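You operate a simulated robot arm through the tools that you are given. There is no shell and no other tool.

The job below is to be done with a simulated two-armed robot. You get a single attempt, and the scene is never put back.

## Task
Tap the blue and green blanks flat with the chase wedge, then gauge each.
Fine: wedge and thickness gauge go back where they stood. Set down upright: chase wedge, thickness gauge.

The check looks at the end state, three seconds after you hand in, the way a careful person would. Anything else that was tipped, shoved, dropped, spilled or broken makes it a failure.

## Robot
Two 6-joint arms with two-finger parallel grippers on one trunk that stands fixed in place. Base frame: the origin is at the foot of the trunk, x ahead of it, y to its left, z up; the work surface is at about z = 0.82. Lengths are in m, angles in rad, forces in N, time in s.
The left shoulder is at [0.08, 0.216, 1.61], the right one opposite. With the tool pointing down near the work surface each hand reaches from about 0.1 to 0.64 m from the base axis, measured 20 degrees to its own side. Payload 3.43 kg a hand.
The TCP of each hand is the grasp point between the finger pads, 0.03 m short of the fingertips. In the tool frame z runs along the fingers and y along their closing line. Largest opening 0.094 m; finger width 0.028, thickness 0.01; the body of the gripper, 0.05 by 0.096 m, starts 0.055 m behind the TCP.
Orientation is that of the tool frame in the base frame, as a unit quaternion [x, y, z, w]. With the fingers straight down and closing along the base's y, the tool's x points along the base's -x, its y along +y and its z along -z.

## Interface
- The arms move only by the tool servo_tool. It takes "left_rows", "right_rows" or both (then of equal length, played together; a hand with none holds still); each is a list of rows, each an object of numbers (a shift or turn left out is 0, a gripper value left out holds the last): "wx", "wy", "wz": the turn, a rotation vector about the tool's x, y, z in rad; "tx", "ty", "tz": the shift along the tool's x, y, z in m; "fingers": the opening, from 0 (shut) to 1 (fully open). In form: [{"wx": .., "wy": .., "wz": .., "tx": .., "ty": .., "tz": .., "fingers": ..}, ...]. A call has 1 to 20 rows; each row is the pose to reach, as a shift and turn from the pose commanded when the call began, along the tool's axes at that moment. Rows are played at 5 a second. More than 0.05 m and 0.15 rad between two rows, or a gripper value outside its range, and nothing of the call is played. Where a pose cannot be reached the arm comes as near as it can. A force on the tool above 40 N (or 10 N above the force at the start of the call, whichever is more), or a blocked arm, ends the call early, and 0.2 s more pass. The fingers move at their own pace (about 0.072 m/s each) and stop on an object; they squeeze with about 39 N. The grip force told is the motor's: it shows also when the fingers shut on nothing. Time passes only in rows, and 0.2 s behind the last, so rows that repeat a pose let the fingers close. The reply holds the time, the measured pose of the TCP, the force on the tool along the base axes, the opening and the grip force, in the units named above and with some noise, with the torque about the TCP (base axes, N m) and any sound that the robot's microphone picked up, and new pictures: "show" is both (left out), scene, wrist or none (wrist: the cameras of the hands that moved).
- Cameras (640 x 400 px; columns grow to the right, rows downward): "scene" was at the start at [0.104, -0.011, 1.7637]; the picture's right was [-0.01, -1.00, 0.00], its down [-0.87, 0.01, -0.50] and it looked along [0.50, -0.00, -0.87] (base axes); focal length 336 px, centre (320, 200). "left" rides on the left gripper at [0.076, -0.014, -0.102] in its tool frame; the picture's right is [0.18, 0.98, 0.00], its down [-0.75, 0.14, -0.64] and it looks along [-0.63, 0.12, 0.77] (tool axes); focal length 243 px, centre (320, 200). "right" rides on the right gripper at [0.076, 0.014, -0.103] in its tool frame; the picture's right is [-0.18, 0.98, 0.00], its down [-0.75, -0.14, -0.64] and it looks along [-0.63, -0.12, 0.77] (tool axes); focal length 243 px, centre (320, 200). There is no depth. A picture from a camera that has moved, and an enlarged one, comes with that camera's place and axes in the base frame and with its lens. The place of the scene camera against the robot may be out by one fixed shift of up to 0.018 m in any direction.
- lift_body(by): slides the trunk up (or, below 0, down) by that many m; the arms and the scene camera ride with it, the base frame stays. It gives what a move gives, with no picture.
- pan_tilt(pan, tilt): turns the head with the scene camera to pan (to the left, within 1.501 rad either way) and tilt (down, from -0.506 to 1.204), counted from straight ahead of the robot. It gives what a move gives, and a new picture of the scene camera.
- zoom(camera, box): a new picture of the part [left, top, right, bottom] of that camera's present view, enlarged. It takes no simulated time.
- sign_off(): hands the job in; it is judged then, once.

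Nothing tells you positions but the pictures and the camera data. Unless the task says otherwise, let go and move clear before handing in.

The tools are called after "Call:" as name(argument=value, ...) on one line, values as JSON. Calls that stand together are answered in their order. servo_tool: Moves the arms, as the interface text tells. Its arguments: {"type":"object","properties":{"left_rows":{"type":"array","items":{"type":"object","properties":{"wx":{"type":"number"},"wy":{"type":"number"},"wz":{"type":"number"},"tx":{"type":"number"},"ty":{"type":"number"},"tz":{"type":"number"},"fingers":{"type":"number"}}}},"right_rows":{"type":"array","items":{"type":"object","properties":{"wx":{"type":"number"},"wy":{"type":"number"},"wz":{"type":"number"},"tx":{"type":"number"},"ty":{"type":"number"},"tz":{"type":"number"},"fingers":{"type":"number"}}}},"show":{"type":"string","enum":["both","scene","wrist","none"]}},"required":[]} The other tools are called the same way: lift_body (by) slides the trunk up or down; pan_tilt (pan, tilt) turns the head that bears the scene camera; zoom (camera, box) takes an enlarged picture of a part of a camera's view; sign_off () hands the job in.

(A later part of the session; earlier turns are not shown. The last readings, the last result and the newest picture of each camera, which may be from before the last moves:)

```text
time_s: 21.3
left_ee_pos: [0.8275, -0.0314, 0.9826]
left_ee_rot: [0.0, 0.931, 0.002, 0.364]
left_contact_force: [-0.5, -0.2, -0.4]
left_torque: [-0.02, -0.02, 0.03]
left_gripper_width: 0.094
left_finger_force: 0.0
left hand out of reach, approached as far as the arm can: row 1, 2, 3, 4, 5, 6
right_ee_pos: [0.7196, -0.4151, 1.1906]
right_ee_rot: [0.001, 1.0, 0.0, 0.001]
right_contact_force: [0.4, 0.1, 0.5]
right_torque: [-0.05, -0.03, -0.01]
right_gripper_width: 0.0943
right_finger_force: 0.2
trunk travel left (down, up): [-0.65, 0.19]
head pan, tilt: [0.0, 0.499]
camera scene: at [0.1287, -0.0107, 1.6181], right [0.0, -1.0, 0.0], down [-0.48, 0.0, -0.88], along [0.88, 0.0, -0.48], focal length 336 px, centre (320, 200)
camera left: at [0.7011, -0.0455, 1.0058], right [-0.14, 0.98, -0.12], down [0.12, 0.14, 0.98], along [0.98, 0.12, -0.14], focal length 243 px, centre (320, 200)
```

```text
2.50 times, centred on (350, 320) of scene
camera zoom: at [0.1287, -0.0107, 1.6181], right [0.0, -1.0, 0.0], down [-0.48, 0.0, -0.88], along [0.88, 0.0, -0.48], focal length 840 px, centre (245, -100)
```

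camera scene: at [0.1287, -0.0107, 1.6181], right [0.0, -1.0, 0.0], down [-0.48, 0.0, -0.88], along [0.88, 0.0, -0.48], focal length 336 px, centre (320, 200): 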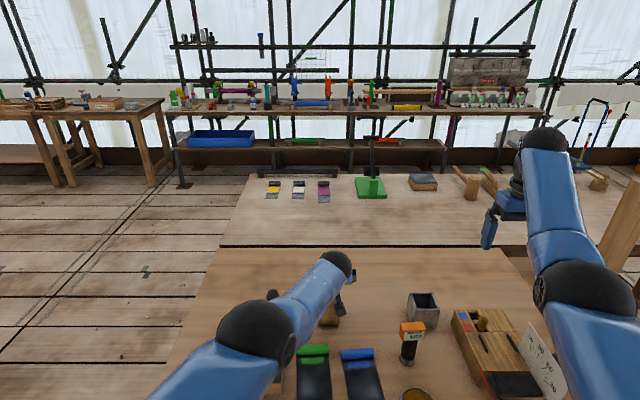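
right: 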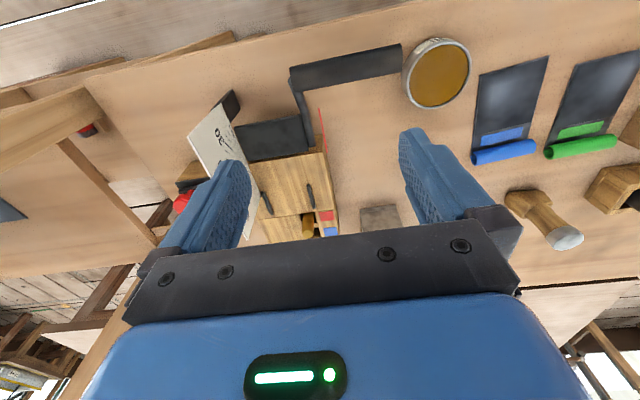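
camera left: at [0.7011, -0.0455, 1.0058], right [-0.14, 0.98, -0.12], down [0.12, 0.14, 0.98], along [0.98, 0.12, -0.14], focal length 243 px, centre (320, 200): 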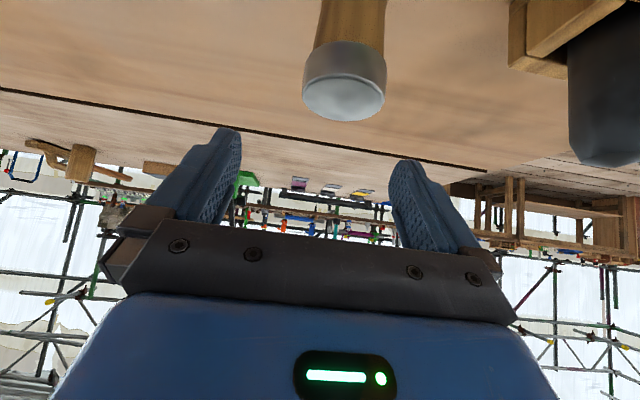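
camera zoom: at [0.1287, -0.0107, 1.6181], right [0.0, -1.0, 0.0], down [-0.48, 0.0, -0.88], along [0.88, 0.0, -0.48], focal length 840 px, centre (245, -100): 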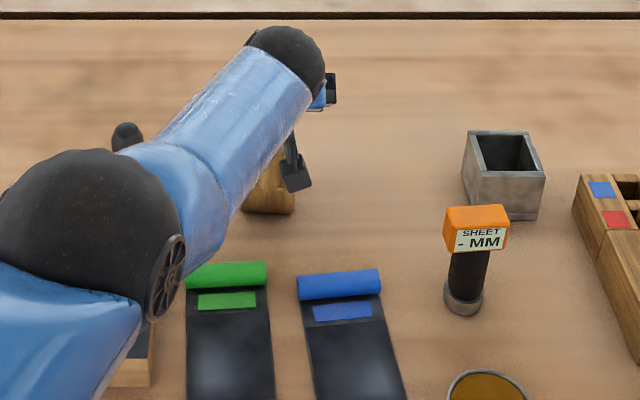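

The refined cap top is at about (0.817, -0.026, 0.934) and roughly 4.3 cm across. I'll come down part way around it and check whether that pose can be reached.

Call:
servo_tool(left_rows=[{"ty": 0.0055, "tx": 0.0077, "tz": -0.0071}, {"ty": 0.0055, "tx": 0.02, "tz": 0.006}, {"ty": 0.0055, "tx": 0.032, "tz": 0.0188}, {"ty": 0.0055, "tx": 0.0434, "tz": 0.0316}, {"ty": 0.0055, "tx": 0.0434, "tz": 0.0316}])

```text
time_s: 22.5
left_ee_pos: [0.8138, -0.025, 0.9299]
left_ee_rot: [0.0, 0.931, 0.001, 0.365]
left_contact_force: [-0.8, -0.1, 0.1]
left_torque: [0.0, -0.02, 0.02]
left_gripper_width: 0.0939
left_finger_force: 0.1
left hand out of reach, approached as far as the arm can: row 1, 2
right_ee_pos: [0.72, -0.4156, 1.1889]
right_ee_rot: [0.001, 1.0, 0.001, 0.001]
right_contact_force: [0.2, -0.5, 0.2]
right_torque: [0.0, -0.01, -0.02]
right_gripper_width: 0.094
right_finger_force: 0.2
trunk travel left (down, up): [-0.65, 0.19]
head pan, tilt: [0.0, 0.499]
camera scene: at [0.1286, -0.0107, 1.6181], right [0.0, -1.0, 0.0], down [-0.48, 0.0, -0.88], along [0.88, 0.0, -0.48], focal length 336 px, centre (320, 200)
camera left: at [0.6878, -0.0396, 0.9539], right [-0.14, 0.98, -0.12], down [0.12, 0.14, 0.98], along [0.98, 0.12, -0.13], focal length 243 px, centre (320, 200)
```

scene: 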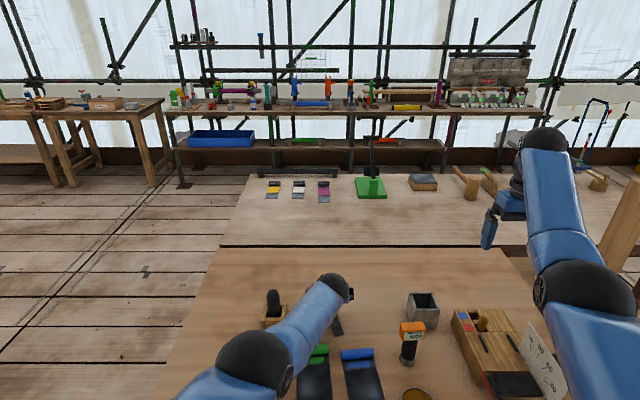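
left: 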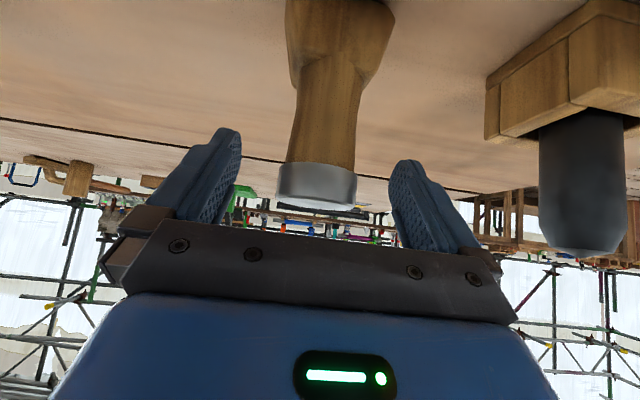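

The pose is reachable now and the fingers straddle the cap. I'll go down the last 2 cm and close on it.

Call:
servo_tool(left_rows=[{"tx": 0.0063, "tz": 0.0091, "ty": -0.001}, {"tx": 0.0127, "tz": 0.0182, "ty": -0.001}, {"tx": 0.0127, "tz": 0.0182, "ty": -0.001, "fingers": 0.55}, {"tx": 0.0127, "tz": 0.0182, "ty": -0.001, "fingers": 0.55}])

Call:
zoom(camera="left", box=[160, 0, 480, 230])

```text
time_s: 23.5
left_ee_pos: [0.8067, -0.0262, 0.9125]
left_ee_rot: [0.001, 0.931, 0.0, 0.365]
left_contact_force: [-0.5, 1.1, -0.2]
left_torque: [0.03, 0.01, -0.01]
left_gripper_width: 0.0517
left_finger_force: 0.0
left hand out of reach, approached as far as the arm can: row 1, 2, 3, 4
right_ee_pos: [0.7197, -0.4158, 1.1895]
right_ee_rot: [0.0, 1.0, 0.0, 0.001]
right_contact_force: [0.7, 0.0, 0.5]
right_torque: [0.0, -0.01, -0.02]
right_gripper_width: 0.0941
right_finger_force: 0.1
trunk travel left (down, up): [-0.65, 0.19]
head pan, tilt: [0.0, 0.499]
camera scene: at [0.1287, -0.0108, 1.6181], right [0.0, -1.0, 0.0], down [-0.48, 0.0, -0.88], along [0.88, 0.0, -0.48], focal length 336 px, centre (320, 200)
camera left: at [0.6808, -0.04, 0.9358], right [-0.13, 0.98, -0.12], down [0.12, 0.14, 0.98], along [0.98, 0.12, -0.13], focal length 243 px, centre (320, 200)
```

scene: 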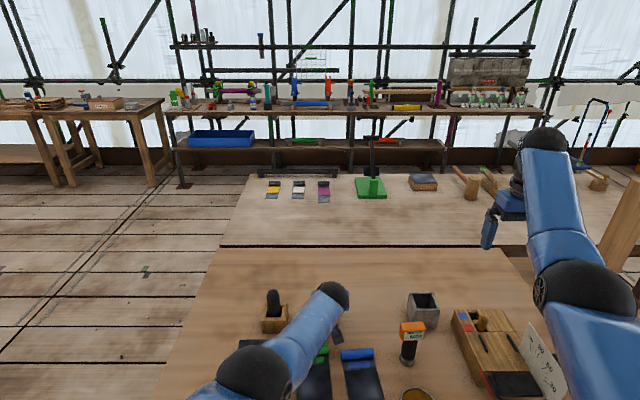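
left: 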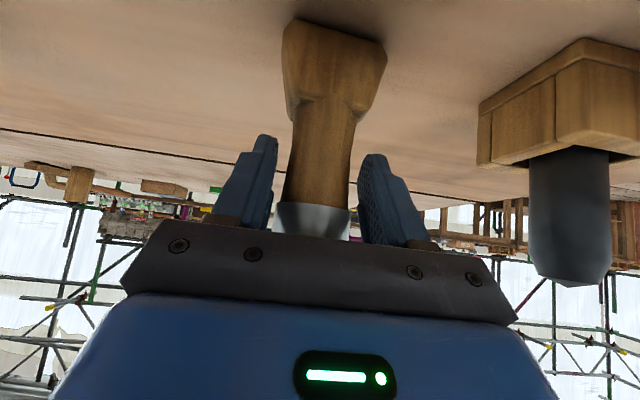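

```text
1.74 times, centred on (320, 115) of left
camera zoom: at [0.6808, -0.04, 0.9358], right [-0.13, 0.98, -0.12], down [0.12, 0.14, 0.98], along [0.98, 0.12, -0.13], focal length 422 px, centre (320, 348)
```

zoom: 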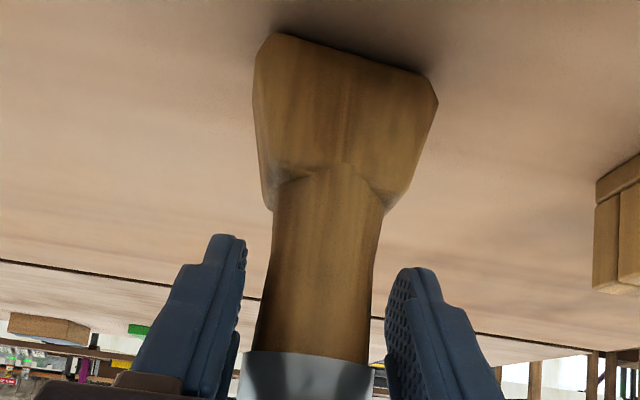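

The arm is now at full stretch, about 1 cm short in x. I'll lift the hand 3 cm, lower the trunk 3 cm to regain reach, and then recentre.

Call:
servo_tool(left_rows=[{"tx": -0.01, "tz": -0.011}, {"tx": -0.0203, "tz": -0.022}, {"tx": -0.0203, "tz": -0.022}], show="none")

Call:
lift_body(by=-0.03)

```text
time_s: 24.3
left_ee_pos: [0.8129, -0.0262, 0.9405]
left_ee_rot: [0.0, 0.931, 0.001, 0.364]
left_contact_force: [0.3, -0.5, -0.7]
left_torque: [-0.02, 0.05, -0.01]
left_gripper_width: 0.0518
left_finger_force: 0.1
left hand out of reach, approached as far as the arm can: row 2, 3
right_ee_pos: [0.7208, -0.4161, 1.1902]
right_ee_rot: [0.001, 1.0, 0.0, 0.001]
right_contact_force: [-0.5, -0.3, 0.9]
right_torque: [0.02, -0.01, -0.02]
right_gripper_width: 0.0939
right_finger_force: 0.0
trunk travel left (down, up): [-0.65, 0.19]
head pan, tilt: [0.0, 0.499]
```

```text
time_s: 25.1
left_ee_pos: [0.8138, -0.0268, 0.9099]
left_ee_rot: [0.0, 0.931, 0.0, 0.364]
left_contact_force: [0.3, -0.5, -0.5]
left_torque: [0.03, 0.0, 0.0]
left_gripper_width: 0.0516
left_finger_force: 0.0
right_ee_pos: [0.7205, -0.4143, 1.1607]
right_ee_rot: [0.001, 1.0, 0.0, 0.0]
right_contact_force: [0.3, 0.6, -0.2]
right_torque: [0.0, -0.02, 0.01]
right_gripper_width: 0.0939
right_finger_force: 0.0
trunk travel left (down, up): [-0.62, 0.22]
head pan, tilt: [0.0, 0.499]
```

The hand now sits at (0.814, -0.027, 0.910), right around the cap. I'll close the fingers here and check the grip.

Call:
servo_tool(left_rows=[{"fingers": 0.45}, {"fingers": 0.35}, {"fingers": 0.2}, {"fingers": 0.2}, {"fingers": 0.2}])

Call:
zoom(camera="left", box=[160, 0, 480, 230])

```text
time_s: 26.2
left_ee_pos: [0.8139, -0.0288, 0.9107]
left_ee_rot: [-0.001, 0.931, 0.002, 0.365]
left_contact_force: [0.3, 1.7, 2.0]
left_torque: [0.0, 0.01, 0.02]
left_gripper_width: 0.043
left_finger_force: 39.5
right_ee_pos: [0.7191, -0.4154, 1.1595]
right_ee_rot: [0.001, 1.0, 0.0, 0.001]
right_contact_force: [0.5, -0.3, 0.0]
right_torque: [-0.01, 0.0, -0.01]
right_gripper_width: 0.0942
right_finger_force: 0.2
trunk travel left (down, up): [-0.62, 0.22]
head pan, tilt: [0.0, 0.499]
camera scene: at [0.1282, -0.0103, 1.5881], right [0.0, -1.0, 0.0], down [-0.48, 0.0, -0.88], along [0.88, 0.0, -0.48], focal length 336 px, centre (320, 200)
camera left: at [0.6876, -0.0423, 0.9336], right [-0.14, 0.98, -0.12], down [0.12, 0.14, 0.98], along [0.98, 0.12, -0.13], focal length 243 px, centre (320, 200)
```

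scene: 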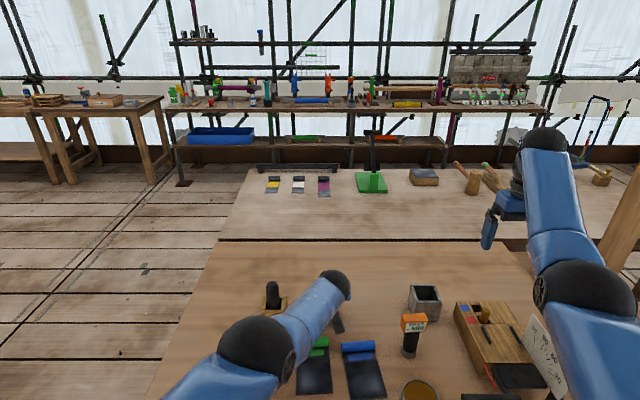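
left: 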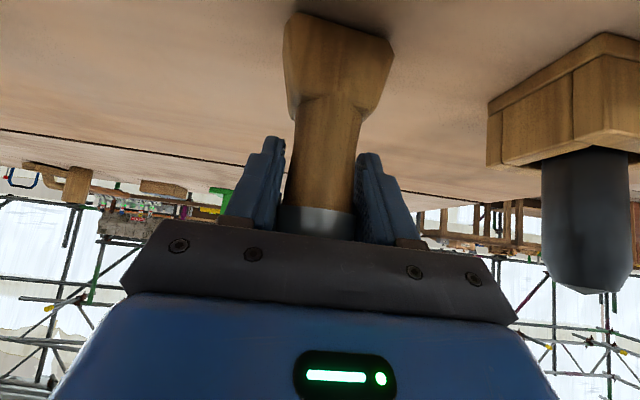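

```text
1.74 times, centred on (320, 115) of left
camera zoom: at [0.6876, -0.0423, 0.9336], right [-0.14, 0.98, -0.12], down [0.12, 0.14, 0.98], along [0.98, 0.12, -0.13], focal length 422 px, centre (320, 348)
```

zoom: 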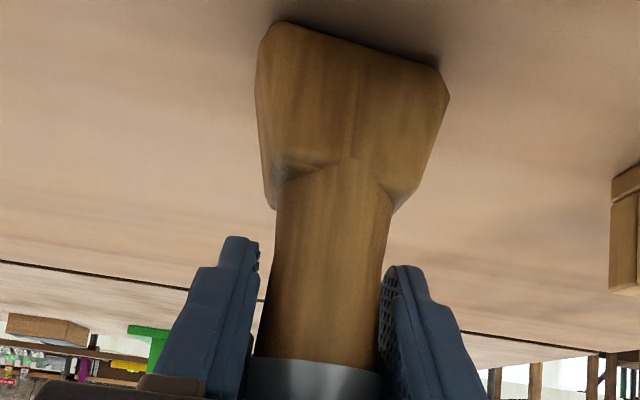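

The wedge is gripped at a width of 0.043, and I've noted this pose for putting it back. I'll lift it straight up with the trunk.

Call:
lift_body(by=0.16)

Call:
servo_tool(left_rows=[{"tx": 0.0}])

```text
time_s: 28.1
left_ee_pos: [0.8131, -0.0282, 1.0705]
left_ee_rot: [0.0, 0.931, 0.001, 0.364]
left_contact_force: [0.8, -0.9, -1.8]
left_torque: [-0.02, 0.03, -0.01]
left_gripper_width: 0.0427
left_finger_force: 39.0
right_ee_pos: [0.7199, -0.4152, 1.3219]
right_ee_rot: [0.001, 1.0, 0.0, 0.001]
right_contact_force: [0.3, -0.4, 0.2]
right_torque: [-0.01, 0.02, -0.01]
right_gripper_width: 0.0938
right_finger_force: 0.0
trunk travel left (down, up): [-0.78, 0.06]
head pan, tilt: [0.0, 0.499]
```

```text
time_s: 28.5
left_ee_pos: [0.8138, -0.0293, 1.0702]
left_ee_rot: [0.0, 0.931, 0.0, 0.364]
left_contact_force: [0.8, 0.3, -1.9]
left_torque: [-0.04, 0.0, -0.01]
left_gripper_width: 0.043
left_finger_force: 39.6
right_ee_pos: [0.7206, -0.4145, 1.3185]
right_ee_rot: [0.001, 1.0, 0.0, 0.001]
right_contact_force: [0.3, -0.3, 0.4]
right_torque: [0.01, 0.01, 0.01]
right_gripper_width: 0.0941
right_finger_force: 0.0
trunk travel left (down, up): [-0.78, 0.06]
head pan, tilt: [0.0, 0.499]
camera scene: at [0.1289, -0.0106, 1.748], right [0.0, -1.0, 0.0], down [-0.48, 0.0, -0.88], along [0.88, 0.0, -0.48], focal length 336 px, centre (320, 200)
camera left: at [0.6878, -0.0426, 1.0931], right [-0.14, 0.98, -0.12], down [0.12, 0.14, 0.98], along [0.98, 0.12, -0.14], focal length 243 px, centre (320, 200)
```

scene: 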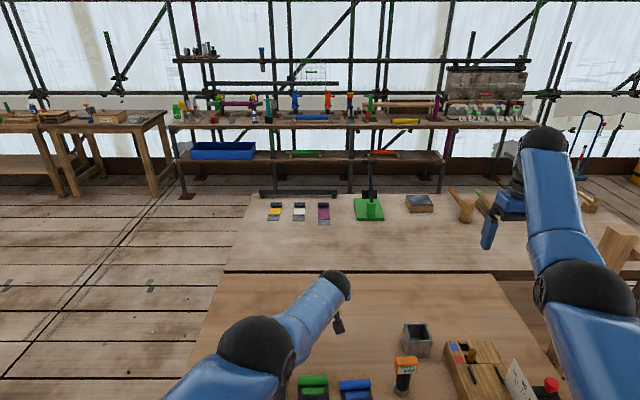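
left: 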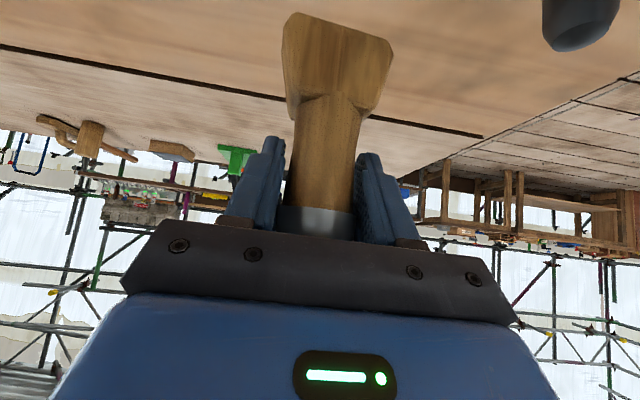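

The wedge is held clear of the bench. I'll test a small inward move toward the blanks to see whether the arm folds back properly.

Call:
servo_tool(left_rows=[{"tx": 0.017, "tz": -0.0064}, {"tx": 0.0336, "tz": -0.0128}, {"tx": 0.0504, "tz": -0.0192}, {"tx": 0.0504, "tz": -0.0192}], show="scene")

```text
time_s: 29.5
left_ee_pos: [0.7923, -0.0416, 1.0347]
left_ee_rot: [-0.001, 0.931, 0.001, 0.364]
left_contact_force: [1.4, -0.4, -1.5]
left_torque: [0.01, -0.01, 0.02]
left_gripper_width: 0.0431
left_finger_force: 39.2
left hand out of reach, approached as far as the arm can: row 1, 2, 3, 4
right_ee_pos: [0.7197, -0.4147, 1.3198]
right_ee_rot: [0.001, 1.0, 0.0, 0.001]
right_contact_force: [0.3, 0.0, -0.3]
right_torque: [-0.02, -0.03, -0.02]
right_gripper_width: 0.0943
right_finger_force: 0.0
trunk travel left (down, up): [-0.78, 0.06]
head pan, tilt: [0.0, 0.499]
camera scene: at [0.1291, -0.0106, 1.748], right [0.0, -1.0, 0.0], down [-0.48, 0.0, -0.88], along [0.88, 0.0, -0.48], focal length 336 px, centre (320, 200)
```

scene: 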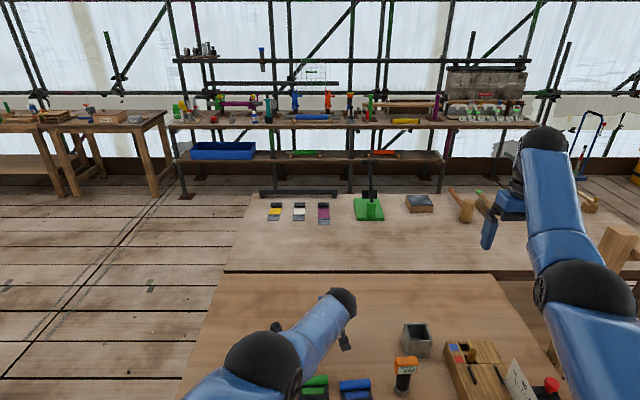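

The arm is sliding along a sphere of constant radius, which suggests the elbow is stuck straight. I'll try a larger up-and-inward move with the wedge well clear, and test a plain downward move with the right arm at the same time for comparison.

Call:
servo_tool(left_rows=[{"tx": -0.0022, "tz": -0.032}, {"tx": -0.0045, "tz": -0.064}, {"tx": -0.0068, "tz": -0.096}, {"tx": -0.009, "tz": -0.128}, {"tx": -0.0113, "tz": -0.16}, {"tx": -0.0135, "tz": -0.1916}, {"tx": -0.0135, "tz": -0.1916}], right_rows=[{"tz": 0.02}, {"tz": 0.04}, {"tz": 0.06}, {"tz": 0.08}, {"tz": 0.1}, {"tz": 0.12}, {"tz": 0.12}], show="scene")

```text
time_s: 31.1
left_ee_pos: [0.7993, -0.0948, 1.1212]
left_ee_rot: [0.0, 0.931, 0.001, 0.364]
left_contact_force: [0.0, 0.2, -1.7]
left_torque: [-0.03, 0.01, 0.02]
left_gripper_width: 0.0429
left_finger_force: 38.7
left hand out of reach, approached as far as the arm can: row 1, 2, 3, 4, 5, 6, 7
right_ee_pos: [0.7202, -0.4143, 1.201]
right_ee_rot: [0.001, 1.0, 0.0, 0.001]
right_contact_force: [-0.4, -0.3, 0.0]
right_torque: [-0.02, -0.03, 0.02]
right_gripper_width: 0.094
right_finger_force: 0.0
trunk travel left (down, up): [-0.78, 0.06]
head pan, tilt: [0.0, 0.499]
camera scene: at [0.1288, -0.0107, 1.748], right [0.0, -1.0, 0.0], down [-0.48, 0.0, -0.88], along [0.88, 0.0, -0.48], focal length 336 px, centre (320, 200)
```

scene: 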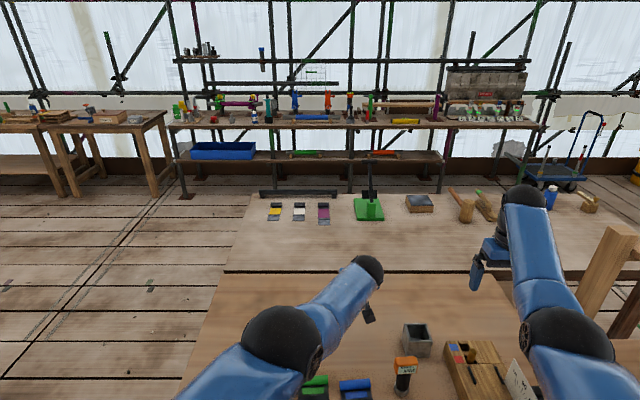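

The right arm moves down freely, so the limit depends on orientation. I'll test tilting the right hand in place, and tilting the left hand back while drawing it in, and compare the results.

Call:
servo_tool(left_rows=[{"wy": 0.1, "tx": 0.0122, "tz": -0.0113}, {"wy": 0.2, "tx": 0.0245, "tz": -0.0226}, {"wy": 0.3, "tx": 0.0367, "tz": -0.0339}, {"wy": 0.3, "tx": 0.0367, "tz": -0.0339}], right_rows=[{"wy": -0.12}, {"wy": -0.24}, {"wy": -0.36}, {"wy": -0.36}], show="scene")

```text
time_s: 32.1
left_ee_pos: [0.757, -0.0957, 1.1155]
left_ee_rot: [0.0, 0.976, 0.001, 0.22]
left_contact_force: [-0.3, 0.1, -0.9]
left_torque: [-0.02, -0.03, 0.0]
left_gripper_width: 0.0431
left_finger_force: 39.3
left hand out of reach, approached as far as the arm can: row 1, 2, 3, 4
right_ee_pos: [0.7206, -0.4149, 1.2006]
right_ee_rot: [0.0, 0.983, 0.0, 0.181]
right_contact_force: [0.0, -0.5, 0.3]
right_torque: [0.02, -0.02, -0.01]
right_gripper_width: 0.0939
right_finger_force: 0.0
trunk travel left (down, up): [-0.78, 0.06]
head pan, tilt: [0.0, 0.499]
camera scene: at [0.1294, -0.0105, 1.748], right [0.0, -1.0, 0.0], down [-0.48, 0.0, -0.88], along [0.88, 0.0, -0.48], focal length 336 px, centre (320, 200)
```

scene: 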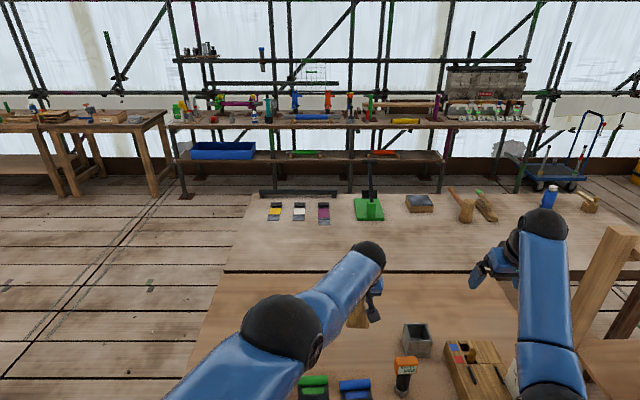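

The right arm tilts and folds freely, so the left one is only caught at its straight-elbow singularity. I'll swing the left hand toward its own side and inward to a comfortable pose so the elbow bends again; the wedge stays high throughout.

Call:
servo_tool(left_rows=[{"wy": 0.055, "tx": 0.013, "ty": 0.031, "tz": -0.004}, {"wy": 0.11, "tx": 0.026, "ty": 0.062, "tz": -0.008}, {"wy": 0.165, "tx": 0.039, "ty": 0.093, "tz": -0.012}, {"wy": 0.22, "tx": 0.052, "ty": 0.124, "tz": -0.016}, {"wy": 0.275, "tx": 0.065, "ty": 0.155, "tz": -0.02}, {"wy": 0.33, "tx": 0.078, "ty": 0.186, "tz": -0.024}, {"wy": 0.385, "tx": 0.091, "ty": 0.217, "tz": -0.028}, {"wy": 0.444, "tx": 0.1033, "ty": 0.2457, "tz": -0.032}, {"wy": 0.444, "tx": 0.1033, "ty": 0.2457, "tz": -0.032}], show="scene")

```text
time_s: 34.1
left_ee_pos: [0.7361, 0.1252, 1.0815]
left_ee_rot: [0.0, 1.0, 0.001, -0.001]
left_contact_force: [0.9, 1.0, -2.0]
left_torque: [-0.01, 0.0, 0.0]
left_gripper_width: 0.043
left_finger_force: 39.2
left hand out of reach, approached as far as the arm can: row 1, 2, 3, 4, 5, 6, 7, 8, 9
right_ee_pos: [0.7202, -0.4145, 1.1998]
right_ee_rot: [0.002, 0.984, -0.001, 0.179]
right_contact_force: [-0.1, 0.4, -1.3]
right_torque: [-0.01, 0.03, 0.01]
right_gripper_width: 0.0939
right_finger_force: 0.1
trunk travel left (down, up): [-0.78, 0.06]
head pan, tilt: [0.0, 0.499]
camera scene: at [0.129, -0.0105, 1.748], right [0.0, -1.0, 0.0], down [-0.48, 0.0, -0.88], along [0.88, 0.0, -0.48], focal length 336 px, centre (320, 200)
```

scene: 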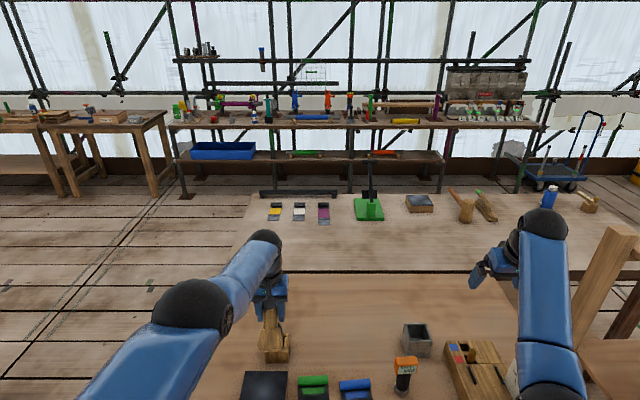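

Still straight at (0.736, 0.125). I'll try a straight upward move here, which should force the elbow to bend.

Call:
servo_tool(left_rows=[{"tz": -0.03}, {"tz": -0.06}, {"tz": -0.09}, {"tz": -0.12}, {"tz": -0.15}, {"tz": -0.15}], show="scene")

```text
time_s: 35.5
left_ee_pos: [0.7546, 0.1196, 1.2317]
left_ee_rot: [0.001, 1.0, 0.001, 0.0]
left_contact_force: [0.5, 0.4, -0.6]
left_torque: [-0.02, -0.07, 0.0]
left_gripper_width: 0.0432
left_finger_force: 38.9
left hand out of reach, approached as far as the arm can: row 1, 2, 3, 4, 5, 6
right_ee_pos: [0.7203, -0.4153, 1.1999]
right_ee_rot: [0.0, 0.984, 0.001, 0.18]
right_contact_force: [0.4, 0.4, 0.3]
right_torque: [0.05, -0.02, -0.01]
right_gripper_width: 0.0938
right_finger_force: 0.1
trunk travel left (down, up): [-0.78, 0.06]
head pan, tilt: [0.0, 0.499]
camera scene: at [0.129, -0.0106, 1.748], right [0.0, -1.0, 0.0], down [-0.48, 0.0, -0.88], along [0.88, 0.0, -0.48], focal length 336 px, centre (320, 200)
```

scene: 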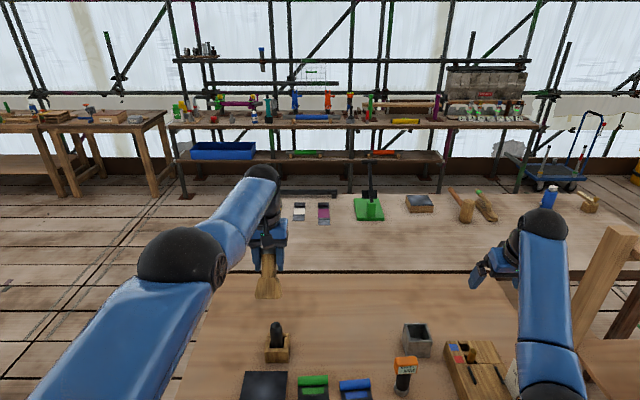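

The hand went up but drifted outward again. I'll take the left hand back toward the pose it started in relative to the shoulder, going down and inward on its own side, to get it out of this corner.

Call:
servo_tool(left_rows=[{"tx": 0.005, "ty": 0.025}, {"tx": 0.01, "ty": 0.05}, {"tx": 0.015, "ty": 0.075}, {"tx": 0.02, "ty": 0.1}, {"tx": 0.035, "ty": 0.1, "tz": 0.03}, {"tx": 0.055, "ty": 0.1, "tz": 0.06}, {"tx": 0.075, "ty": 0.1, "tz": 0.09}, {"tx": 0.095, "ty": 0.1, "tz": 0.12}, {"tx": 0.115, "ty": 0.1, "tz": 0.15}, {"tx": 0.135, "ty": 0.1, "tz": 0.18}, {"tx": 0.155, "ty": 0.1, "tz": 0.2}, {"tx": 0.155, "ty": 0.1, "tz": 0.2}], show="scene")

```text
time_s: 38.1
left_ee_pos: [0.7183, 0.2239, 1.002]
left_ee_rot: [0.001, 1.0, 0.001, 0.0]
left_contact_force: [-0.7, 0.2, -1.5]
left_torque: [0.01, -0.03, 0.01]
left_gripper_width: 0.0431
left_finger_force: 39.1
left hand out of reach, approached as far as the arm can: row 1, 2, 3, 4, 5, 6, 7, 8, 9, 10, 11, 12
right_ee_pos: [0.7204, -0.415, 1.2006]
right_ee_rot: [0.001, 0.984, 0.0, 0.18]
right_contact_force: [0.7, -0.7, 0.3]
right_torque: [-0.01, 0.0, -0.02]
right_gripper_width: 0.094
right_finger_force: 0.2
trunk travel left (down, up): [-0.78, 0.06]
head pan, tilt: [0.0, 0.499]
camera scene: at [0.129, -0.0104, 1.7481], right [0.0, -1.0, 0.0], down [-0.48, 0.0, -0.88], along [0.88, 0.0, -0.48], focal length 336 px, centre (320, 200)
```

scene: 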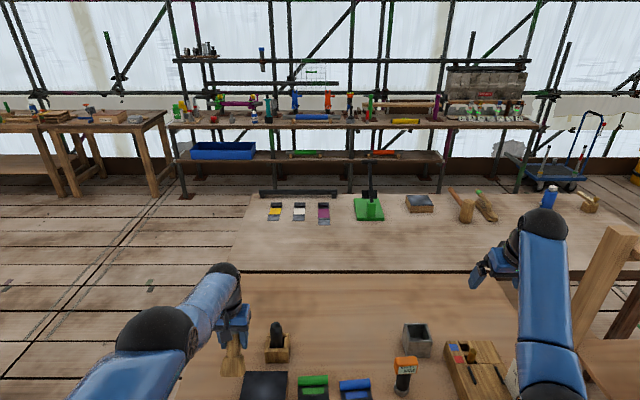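

The initial relative pose is certainly reachable, so the elbow has probably passed through straight onto its short side. I'll stretch outward while moving up, which should carry it back through straight, and then draw inward.

Call:
servo_tool(left_rows=[{"tx": -0.05}, {"tx": -0.1}, {"tx": -0.1, "tz": -0.04}, {"tx": -0.1, "tz": -0.08}, {"tx": -0.1, "tz": -0.12}, {"tx": -0.1, "tz": -0.16}, {"tx": -0.1, "tz": -0.2}, {"tx": -0.08, "tz": -0.21}, {"tx": -0.06, "tz": -0.22}, {"tx": -0.04, "tz": -0.22}, {"tx": -0.02, "tz": -0.22}, {"tx": -0.01, "tz": -0.22}, {"tx": -0.01, "tz": -0.22}], show="scene")

```text
time_s: 40.9
left_ee_pos: [0.7617, 0.2238, 1.2225]
left_ee_rot: [0.0, 1.0, 0.002, 0.0]
left_contact_force: [1.0, 0.1, -2.2]
left_torque: [-0.01, -0.01, 0.01]
left_gripper_width: 0.043
left_finger_force: 38.8
left hand out of reach, approached as far as the arm can: row 1, 2, 3, 4, 5, 6, 7, 8, 9, 10, 11, 12, 13
right_ee_pos: [0.7198, -0.4144, 1.1998]
right_ee_rot: [0.0, 0.984, 0.0, 0.18]
right_contact_force: [0.3, -0.5, 0.0]
right_torque: [-0.02, -0.03, -0.04]
right_gripper_width: 0.0941
right_finger_force: 0.0
trunk travel left (down, up): [-0.78, 0.06]
head pan, tilt: [0.0, 0.499]
camera scene: at [0.1288, -0.0105, 1.7481], right [0.0, -1.0, 0.0], down [-0.48, 0.0, -0.88], along [0.88, 0.0, -0.48], focal length 336 px, centre (320, 200)
```

scene: 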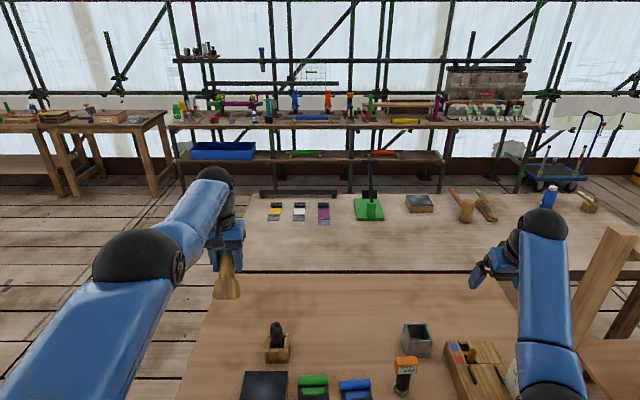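

Still caught at the straight elbow. Near a straight arm even small inward steps need large joint turns, so I'll try very small steps of 2 mm a row.

Call:
servo_tool(left_rows=[{"tx": 0.001}, {"tx": 0.002}, {"tx": 0.003}, {"tx": 0.004}, {"tx": 0.006}, {"tx": 0.008}, {"tx": 0.01}, {"tx": 0.012}, {"tx": 0.014}, {"tx": 0.016}, {"tx": 0.018}, {"tx": 0.02}, {"tx": 0.022}, {"tx": 0.024}, {"tx": 0.026}, {"tx": 0.028}, {"tx": 0.03}, {"tx": 0.032}, {"tx": 0.034}, {"tx": 0.036}], show="none")

```text
time_s: 45.1
left_ee_pos: [0.7631, 0.2227, 1.222]
left_ee_rot: [0.0, 1.0, 0.001, -0.001]
left_contact_force: [-1.0, -0.1, -1.7]
left_torque: [0.03, -0.02, 0.0]
left_gripper_width: 0.0428
left_finger_force: 38.9
left hand out of reach, approached as far as the arm can: row 4, 5, 6, 7, 8, 9, 10, 11, 12, 13, 14, 15, 16, 17, 18, 19, 20
right_ee_pos: [0.7199, -0.415, 1.2005]
right_ee_rot: [0.001, 0.984, 0.0, 0.18]
right_contact_force: [0.5, -0.5, 0.5]
right_torque: [0.01, 0.02, -0.01]
right_gripper_width: 0.0939
right_finger_force: 0.0
trunk travel left (down, up): [-0.78, 0.06]
head pan, tilt: [0.0, 0.499]
```

Not moving at all. I'll command a far inward target and hold it for many rows, so that the large error has a chance to break the elbow out of straight; the path there is free air.

Call:
servo_tool(left_rows=[{"tx": 0.03, "tz": 0.02}, {"tx": 0.06, "tz": 0.04}, {"tx": 0.09, "tz": 0.06}, {"tx": 0.12, "tz": 0.08}, {"tx": 0.15, "tz": 0.1}, {"tx": 0.18, "tz": 0.12}, {"tx": 0.21, "tz": 0.13}, {"tx": 0.24, "tz": 0.13}, {"tx": 0.27, "tz": 0.13}, {"tx": 0.3, "tz": 0.13}, {"tx": 0.3, "tz": 0.13}, {"tx": 0.3, "tz": 0.13}, {"tx": 0.3, "tz": 0.13}, {"tx": 0.3, "tz": 0.13}], show="scene")

```text
time_s: 48.1
left_ee_pos: [0.7372, 0.2248, 1.0589]
left_ee_rot: [-0.001, 1.0, 0.001, 0.0]
left_contact_force: [0.1, -0.2, -1.3]
left_torque: [-0.02, -0.04, -0.01]
left_gripper_width: 0.0426
left_finger_force: 39.4
left hand out of reach, approached as far as the arm can: row 1, 2, 3, 4, 5, 6, 7, 8, 9, 10, 11, 12, 13, 14
right_ee_pos: [0.7212, -0.4143, 1.2004]
right_ee_rot: [0.001, 0.984, 0.0, 0.18]
right_contact_force: [0.8, -1.0, 1.0]
right_torque: [-0.03, 0.02, -0.01]
right_gripper_width: 0.094
right_finger_force: 0.1
trunk travel left (down, up): [-0.78, 0.06]
head pan, tilt: [0.0, 0.499]
camera scene: at [0.1291, -0.0104, 1.748], right [0.0, -1.0, 0.0], down [-0.48, 0.0, -0.88], along [0.88, 0.0, -0.48], focal length 336 px, centre (320, 200)
```

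scene: 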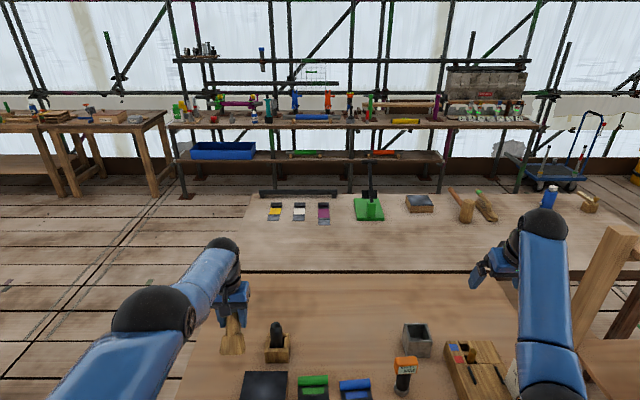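

The left elbow stays locked. Before going on I'll check that the right arm, which has been healthy, can move inward and across toward the centre.

Call:
servo_tool(right_rows=[{"tx": 0.02, "ty": 0.02}, {"tx": 0.04, "ty": 0.04}, {"tx": 0.06, "ty": 0.06}, {"tx": 0.06, "ty": 0.06}], show="scene")

```text
time_s: 49.1
left_ee_pos: [0.7366, 0.2236, 1.0594]
left_ee_rot: [0.0, 1.0, 0.001, 0.001]
left_contact_force: [0.9, 0.2, -1.4]
left_torque: [0.01, -0.03, 0.02]
left_gripper_width: 0.042
left_finger_force: 39.3
right_ee_pos: [0.6638, -0.3548, 1.1783]
right_ee_rot: [0.001, 0.984, 0.0, 0.18]
right_contact_force: [1.3, -0.5, -0.3]
right_torque: [0.02, -0.03, 0.0]
right_gripper_width: 0.0942
right_finger_force: 0.0
trunk travel left (down, up): [-0.78, 0.06]
head pan, tilt: [0.0, 0.499]
camera scene: at [0.1292, -0.0107, 1.748], right [0.0, -1.0, 0.0], down [-0.48, 0.0, -0.88], along [0.88, 0.0, -0.48], focal length 336 px, centre (320, 200)
```

scene: 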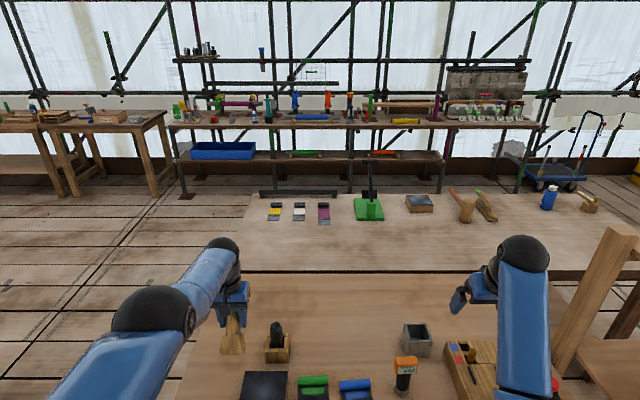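

The right arm moves inward without trouble, so it will do the whole job. First the left arm should put the wedge back where it stood: I'll raise the trunk the last 6 cm and swing back to the lift-off pose.

Call:
lift_body(by=0.06)

Call:
servo_tool(left_rows=[{"tx": -0.008, "ty": -0.028, "wy": -0.083}, {"tx": -0.017, "ty": -0.056, "wy": -0.166}, {"tx": -0.026, "ty": -0.084, "wy": -0.249}, {"tx": -0.034, "ty": -0.112, "wy": -0.331}, {"tx": -0.043, "ty": -0.14, "wy": -0.414}, {"tx": -0.051, "ty": -0.168, "wy": -0.497}, {"tx": -0.06, "ty": -0.196, "wy": -0.58}, {"tx": -0.069, "ty": -0.224, "wy": -0.663, "tz": -0.005}, {"tx": -0.0772, "ty": -0.2524, "wy": -0.745, "tz": -0.011}, {"tx": -0.0772, "ty": -0.2524, "wy": -0.745, "tz": -0.011}])

```text
time_s: 50.1
left_ee_pos: [0.7362, 0.2232, 1.1182]
left_ee_rot: [0.0, 1.0, 0.001, 0.0]
left_contact_force: [-1.1, -0.4, -0.7]
left_torque: [0.0, -0.02, 0.02]
left_gripper_width: 0.0423
left_finger_force: 39.3
right_ee_pos: [0.6646, -0.355, 1.2386]
right_ee_rot: [0.001, 0.984, 0.0, 0.18]
right_contact_force: [-0.3, 0.2, -0.2]
right_torque: [0.03, 0.0, 0.01]
right_gripper_width: 0.0941
right_finger_force: 0.0
trunk travel left (down, up): [-0.84, 0.0]
head pan, tilt: [0.0, 0.499]
```

```text
time_s: 52.3
left_ee_pos: [0.8157, -0.029, 1.1303]
left_ee_rot: [0.0, 0.931, 0.0, 0.365]
left_contact_force: [-0.7, 0.0, -1.7]
left_torque: [0.02, -0.03, 0.01]
left_gripper_width: 0.0425
left_finger_force: 39.0
left hand out of reach, approached as far as the arm can: row 1, 2, 3, 4, 5, 6, 7, 8
right_ee_pos: [0.665, -0.3544, 1.2397]
right_ee_rot: [0.001, 0.984, -0.001, 0.179]
right_contact_force: [-1.1, 0.3, 0.4]
right_torque: [0.03, 0.0, 0.0]
right_gripper_width: 0.0942
right_finger_force: 0.1
trunk travel left (down, up): [-0.84, 0.0]
head pan, tilt: [0.0, 0.499]
camera scene: at [0.1291, -0.0106, 1.808], right [0.0, -1.0, 0.0], down [-0.48, 0.0, -0.88], along [0.88, 0.0, -0.48], focal length 336 px, centre (320, 200)
camera left: at [0.6888, -0.0429, 1.1532], right [-0.14, 0.98, -0.12], down [0.12, 0.14, 0.98], along [0.98, 0.12, -0.13], focal length 243 px, centre (320, 200)
```

scene: 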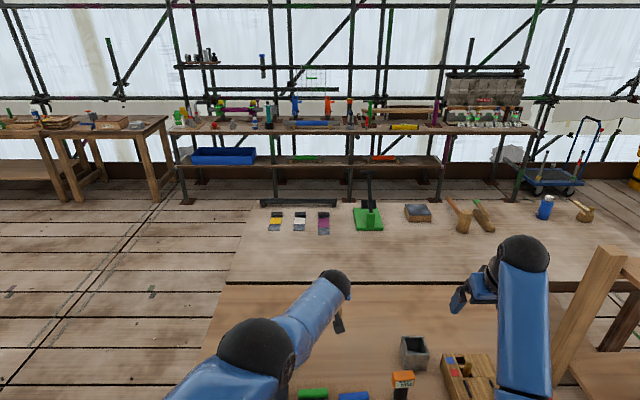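
left: 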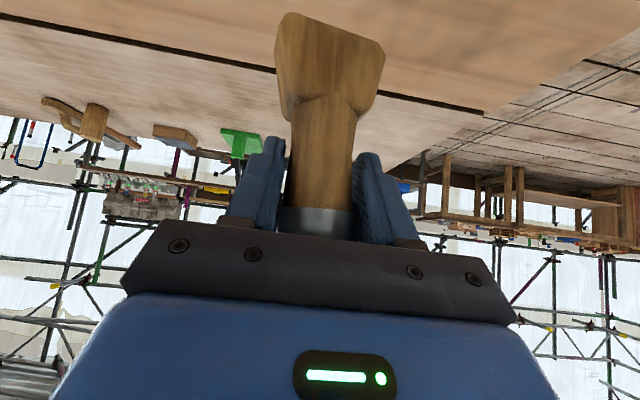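

The left hand is back above the wedge's spot. The wedge looks slightly different in the grip than before, so I'll zoom in to check it.

Call:
zoom(camera="left", box=[160, 0, 480, 230])

Call:
pan_tilt(pan=0.0, tilt=0.85)

Call:
zoom(camera="scene", box=[220, 60, 480, 240])

Call:
zoom(camera="right", box=[0, 0, 640, 400])

```text
1.74 times, centred on (320, 115) of left
camera zoom: at [0.6888, -0.0429, 1.1532], right [-0.14, 0.98, -0.12], down [0.12, 0.14, 0.98], along [0.98, 0.12, -0.13], focal length 422 px, centre (320, 348)
```

zoom: 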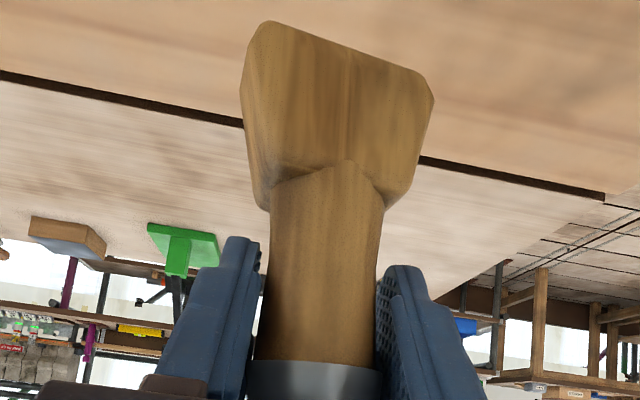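

```text
time_s: 53.1
left_ee_pos: [0.8142, -0.0287, 1.1281]
left_ee_rot: [0.0, 0.931, 0.0, 0.364]
left_contact_force: [0.0, -0.1, -0.8]
left_torque: [-0.03, -0.01, -0.02]
left_gripper_width: 0.0424
left_finger_force: 38.9
right_ee_pos: [0.6646, -0.3551, 1.2373]
right_ee_rot: [0.0, 0.984, 0.0, 0.18]
right_contact_force: [-0.2, 0.4, -0.8]
right_torque: [-0.02, 0.02, -0.01]
right_gripper_width: 0.094
right_finger_force: 0.0
trunk travel left (down, up): [-0.84, 0.0]
head pan, tilt: [0.0, 0.85]
camera scene: at [0.1165, -0.0103, 1.7781], right [0.0, -1.0, 0.0], down [-0.75, 0.0, -0.66], along [0.66, 0.0, -0.75], focal length 336 px, centre (320, 200)
```

scene: 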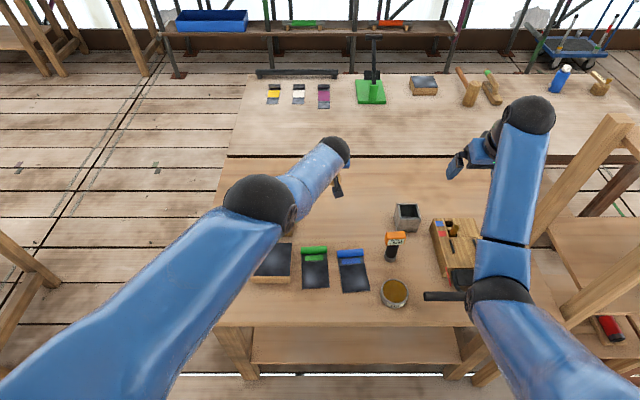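

```text
2.22 times, centred on (350, 150) of scene
camera zoom: at [0.1165, -0.0103, 1.7781], right [0.0, -1.0, 0.0], down [-0.75, 0.0, -0.66], along [0.66, 0.0, -0.75], focal length 747 px, centre (253, 311)
```

zoom: 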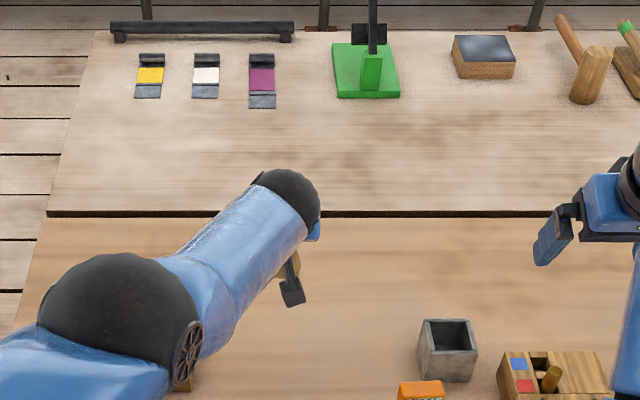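

```text
1.00 times, centred on (320, 200) of right (not enlarged: the box is as wide or as high as the picture)
camera zoom: at [0.5566, -0.3389, 1.3086], right [0.17, 0.98, 0.07], down [0.48, -0.14, 0.87], along [0.86, -0.12, -0.49], focal length 243 px, centre (320, 200)
```

zoom: 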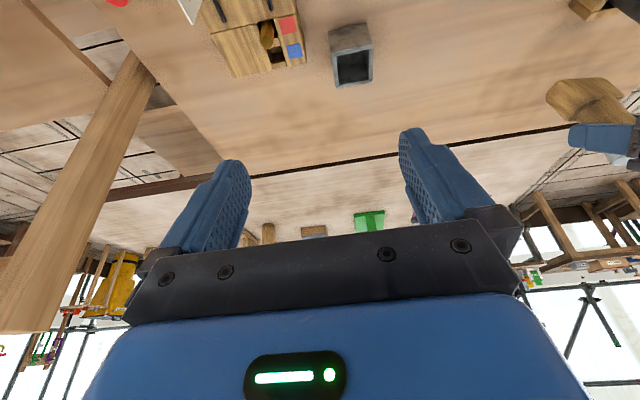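

The arm is geometrically straight here too. A quick estimate says that pitching the tool outward drives the elbow directly, so I'll combine a pitch increase with a small inward move to break the singularity, in free air.

Call:
servo_tool(left_rows=[{"wy": -0.14, "tx": 0.015, "tz": -0.014}, {"wy": -0.28, "tx": 0.03, "tz": -0.028}, {"wy": -0.42, "tx": 0.045, "tz": -0.042}, {"wy": -0.42, "tx": 0.06, "tz": -0.056}, {"wy": -0.42, "tx": 0.06, "tz": -0.056}], show="scene")

```text
time_s: 54.3
left_ee_pos: [0.7885, -0.0621, 1.087]
left_ee_rot: [0.0, 0.835, 0.001, 0.55]
left_contact_force: [-0.3, 0.2, -1.5]
left_torque: [0.01, 0.04, 0.0]
left_gripper_width: 0.0424
left_finger_force: 38.9
left hand out of reach, approached as far as the arm can: row 1, 2, 3, 4, 5
right_ee_pos: [0.6648, -0.3543, 1.239]
right_ee_rot: [0.001, 0.984, 0.0, 0.18]
right_contact_force: [0.0, 0.5, -0.1]
right_torque: [0.01, -0.01, 0.01]
right_gripper_width: 0.094
right_finger_force: 0.1
trunk travel left (down, up): [-0.84, 0.0]
head pan, tilt: [0.0, 0.85]
camera scene: at [0.1171, -0.0098, 1.778], right [0.0, -1.0, 0.0], down [-0.75, 0.0, -0.66], along [0.66, 0.0, -0.75], focal length 336 px, centre (320, 200)
```

scene: 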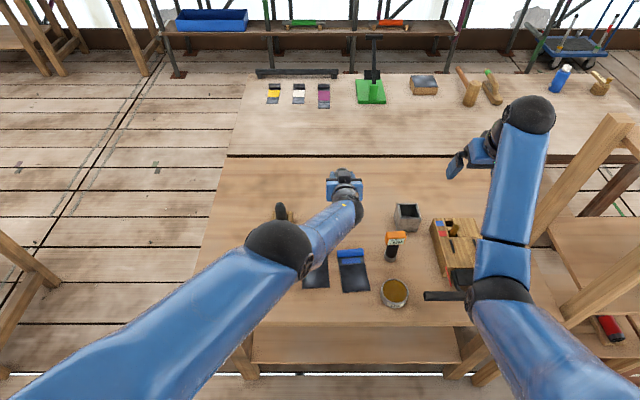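

The elbow really is locked straight, so the left arm will only return the wedge and then park. I'll go back to the lift-off pose above the wedge's spot.

Call:
servo_tool(left_rows=[{"wy": 0.105, "tx": -0.0124, "ty": 0.008, "tz": 0.0016}, {"wy": 0.21, "tx": -0.0249, "ty": 0.0165, "tz": 0.0033}, {"wy": 0.315, "tx": -0.0373, "ty": 0.025, "tz": 0.005}, {"wy": 0.42, "tx": -0.0497, "ty": 0.033, "tz": 0.0066}, {"wy": 0.42, "tx": -0.0497, "ty": 0.033, "tz": 0.0066}], show="wrist")

```text
time_s: 55.5
left_ee_pos: [0.8131, -0.0303, 1.1311]
left_ee_rot: [0.001, 0.932, -0.001, 0.363]
left_contact_force: [0.2, 0.5, -2.5]
left_torque: [-0.01, 0.02, 0.01]
left_gripper_width: 0.0425
left_finger_force: 38.9
left hand out of reach, approached as far as the arm can: row 1, 2, 3
right_ee_pos: [0.6645, -0.3546, 1.2387]
right_ee_rot: [0.001, 0.984, 0.0, 0.18]
right_contact_force: [0.1, 0.5, -0.2]
right_torque: [0.0, -0.01, -0.01]
right_gripper_width: 0.0941
right_finger_force: 0.1
trunk travel left (down, up): [-0.84, 0.0]
head pan, tilt: [0.0, 0.85]
camera left: at [0.6874, -0.0448, 1.1542], right [-0.14, 0.98, -0.12], down [0.12, 0.14, 0.98], along [0.98, 0.12, -0.14], focal length 243 px, centre (320, 200)
```

left: 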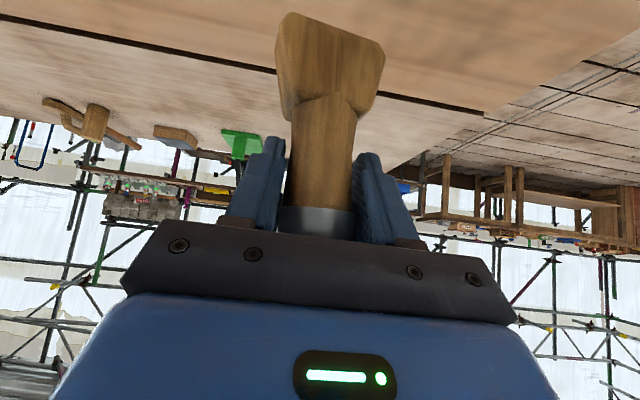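

The hand is back at (0.813, -0.030) above the spot. I'll lower the trunk 0.22 m to set the wedge down, watching the force near the end.

Call:
lift_body(by=-0.2)

Call:
lift_body(by=-0.017)

Call:
zoom(camera="left", box=[160, 0, 480, 230])

```text
time_s: 57.7
left_ee_pos: [0.8135, -0.0306, 0.9315]
left_ee_rot: [0.001, 0.931, 0.0, 0.364]
left_contact_force: [0.0, -0.8, -0.5]
left_torque: [0.0, 0.02, 0.01]
left_gripper_width: 0.0422
left_finger_force: 39.2
right_ee_pos: [0.6644, -0.3541, 1.0387]
right_ee_rot: [0.001, 0.984, 0.0, 0.179]
right_contact_force: [-0.7, 0.5, -0.2]
right_torque: [0.02, -0.01, -0.04]
right_gripper_width: 0.0939
right_finger_force: 0.1
trunk travel left (down, up): [-0.64, 0.2]
head pan, tilt: [0.0, 0.85]
```

```text
time_s: 58.3
left_ee_pos: [0.8134, -0.0308, 0.9131]
left_ee_rot: [0.0, 0.932, 0.001, 0.364]
left_contact_force: [-0.2, 0.8, -1.7]
left_torque: [-0.03, 0.0, -0.02]
left_gripper_width: 0.0422
left_finger_force: 39.2
right_ee_pos: [0.6647, -0.3551, 1.021]
right_ee_rot: [0.002, 0.984, -0.001, 0.18]
right_contact_force: [-0.9, 0.1, 0.4]
right_torque: [0.02, 0.01, 0.02]
right_gripper_width: 0.0937
right_finger_force: 0.2
trunk travel left (down, up): [-0.623, 0.217]
head pan, tilt: [0.0, 0.85]
```

```text
1.74 times, centred on (320, 115) of left
camera zoom: at [0.6877, -0.0449, 0.9369], right [-0.14, 0.98, -0.12], down [0.12, 0.14, 0.98], along [0.98, 0.12, -0.14], focal length 422 px, centre (320, 348)
```

zoom: 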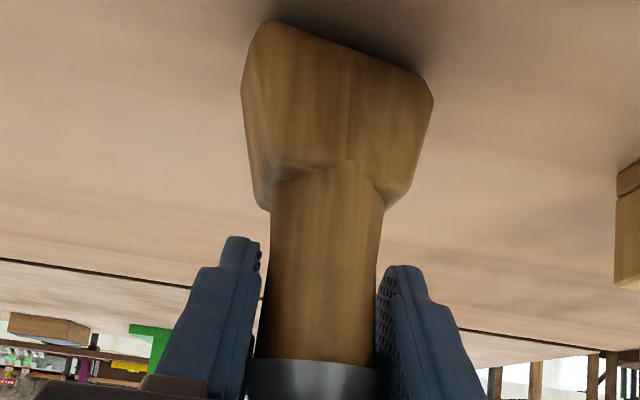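

Not quite touching yet, so I'll lower 3 mm more.

Call:
lift_body(by=-0.003)

Call:
servo_tool(left_rows=[{"tx": 0.0}], show="none")

```text
time_s: 58.8
left_ee_pos: [0.8138, -0.0314, 0.9113]
left_ee_rot: [0.001, 0.931, 0.0, 0.365]
left_contact_force: [-0.4, 0.6, 0.6]
left_torque: [0.1, 0.0, 0.02]
left_gripper_width: 0.0424
left_finger_force: 38.7
right_ee_pos: [0.6632, -0.3545, 1.0192]
right_ee_rot: [0.001, 0.984, -0.001, 0.179]
right_contact_force: [-0.2, -0.4, 1.3]
right_torque: [0.0, -0.01, 0.04]
right_gripper_width: 0.094
right_finger_force: 0.0
trunk travel left (down, up): [-0.62, 0.22]
head pan, tilt: [0.0, 0.85]
```

```text
time_s: 59.2
left_ee_pos: [0.8137, -0.0317, 0.9118]
left_ee_rot: [0.0, 0.931, 0.001, 0.365]
left_contact_force: [1.7, 0.4, 2.8]
left_torque: [0.11, -0.09, -0.02]
left_gripper_width: 0.0421
left_finger_force: 39.0
right_ee_pos: [0.6633, -0.3541, 1.0182]
right_ee_rot: [0.001, 0.984, 0.0, 0.18]
right_contact_force: [0.0, -0.3, 0.9]
right_torque: [-0.03, -0.01, 0.01]
right_gripper_width: 0.0938
right_finger_force: 0.0
trunk travel left (down, up): [-0.62, 0.22]
head pan, tilt: [0.0, 0.85]
```

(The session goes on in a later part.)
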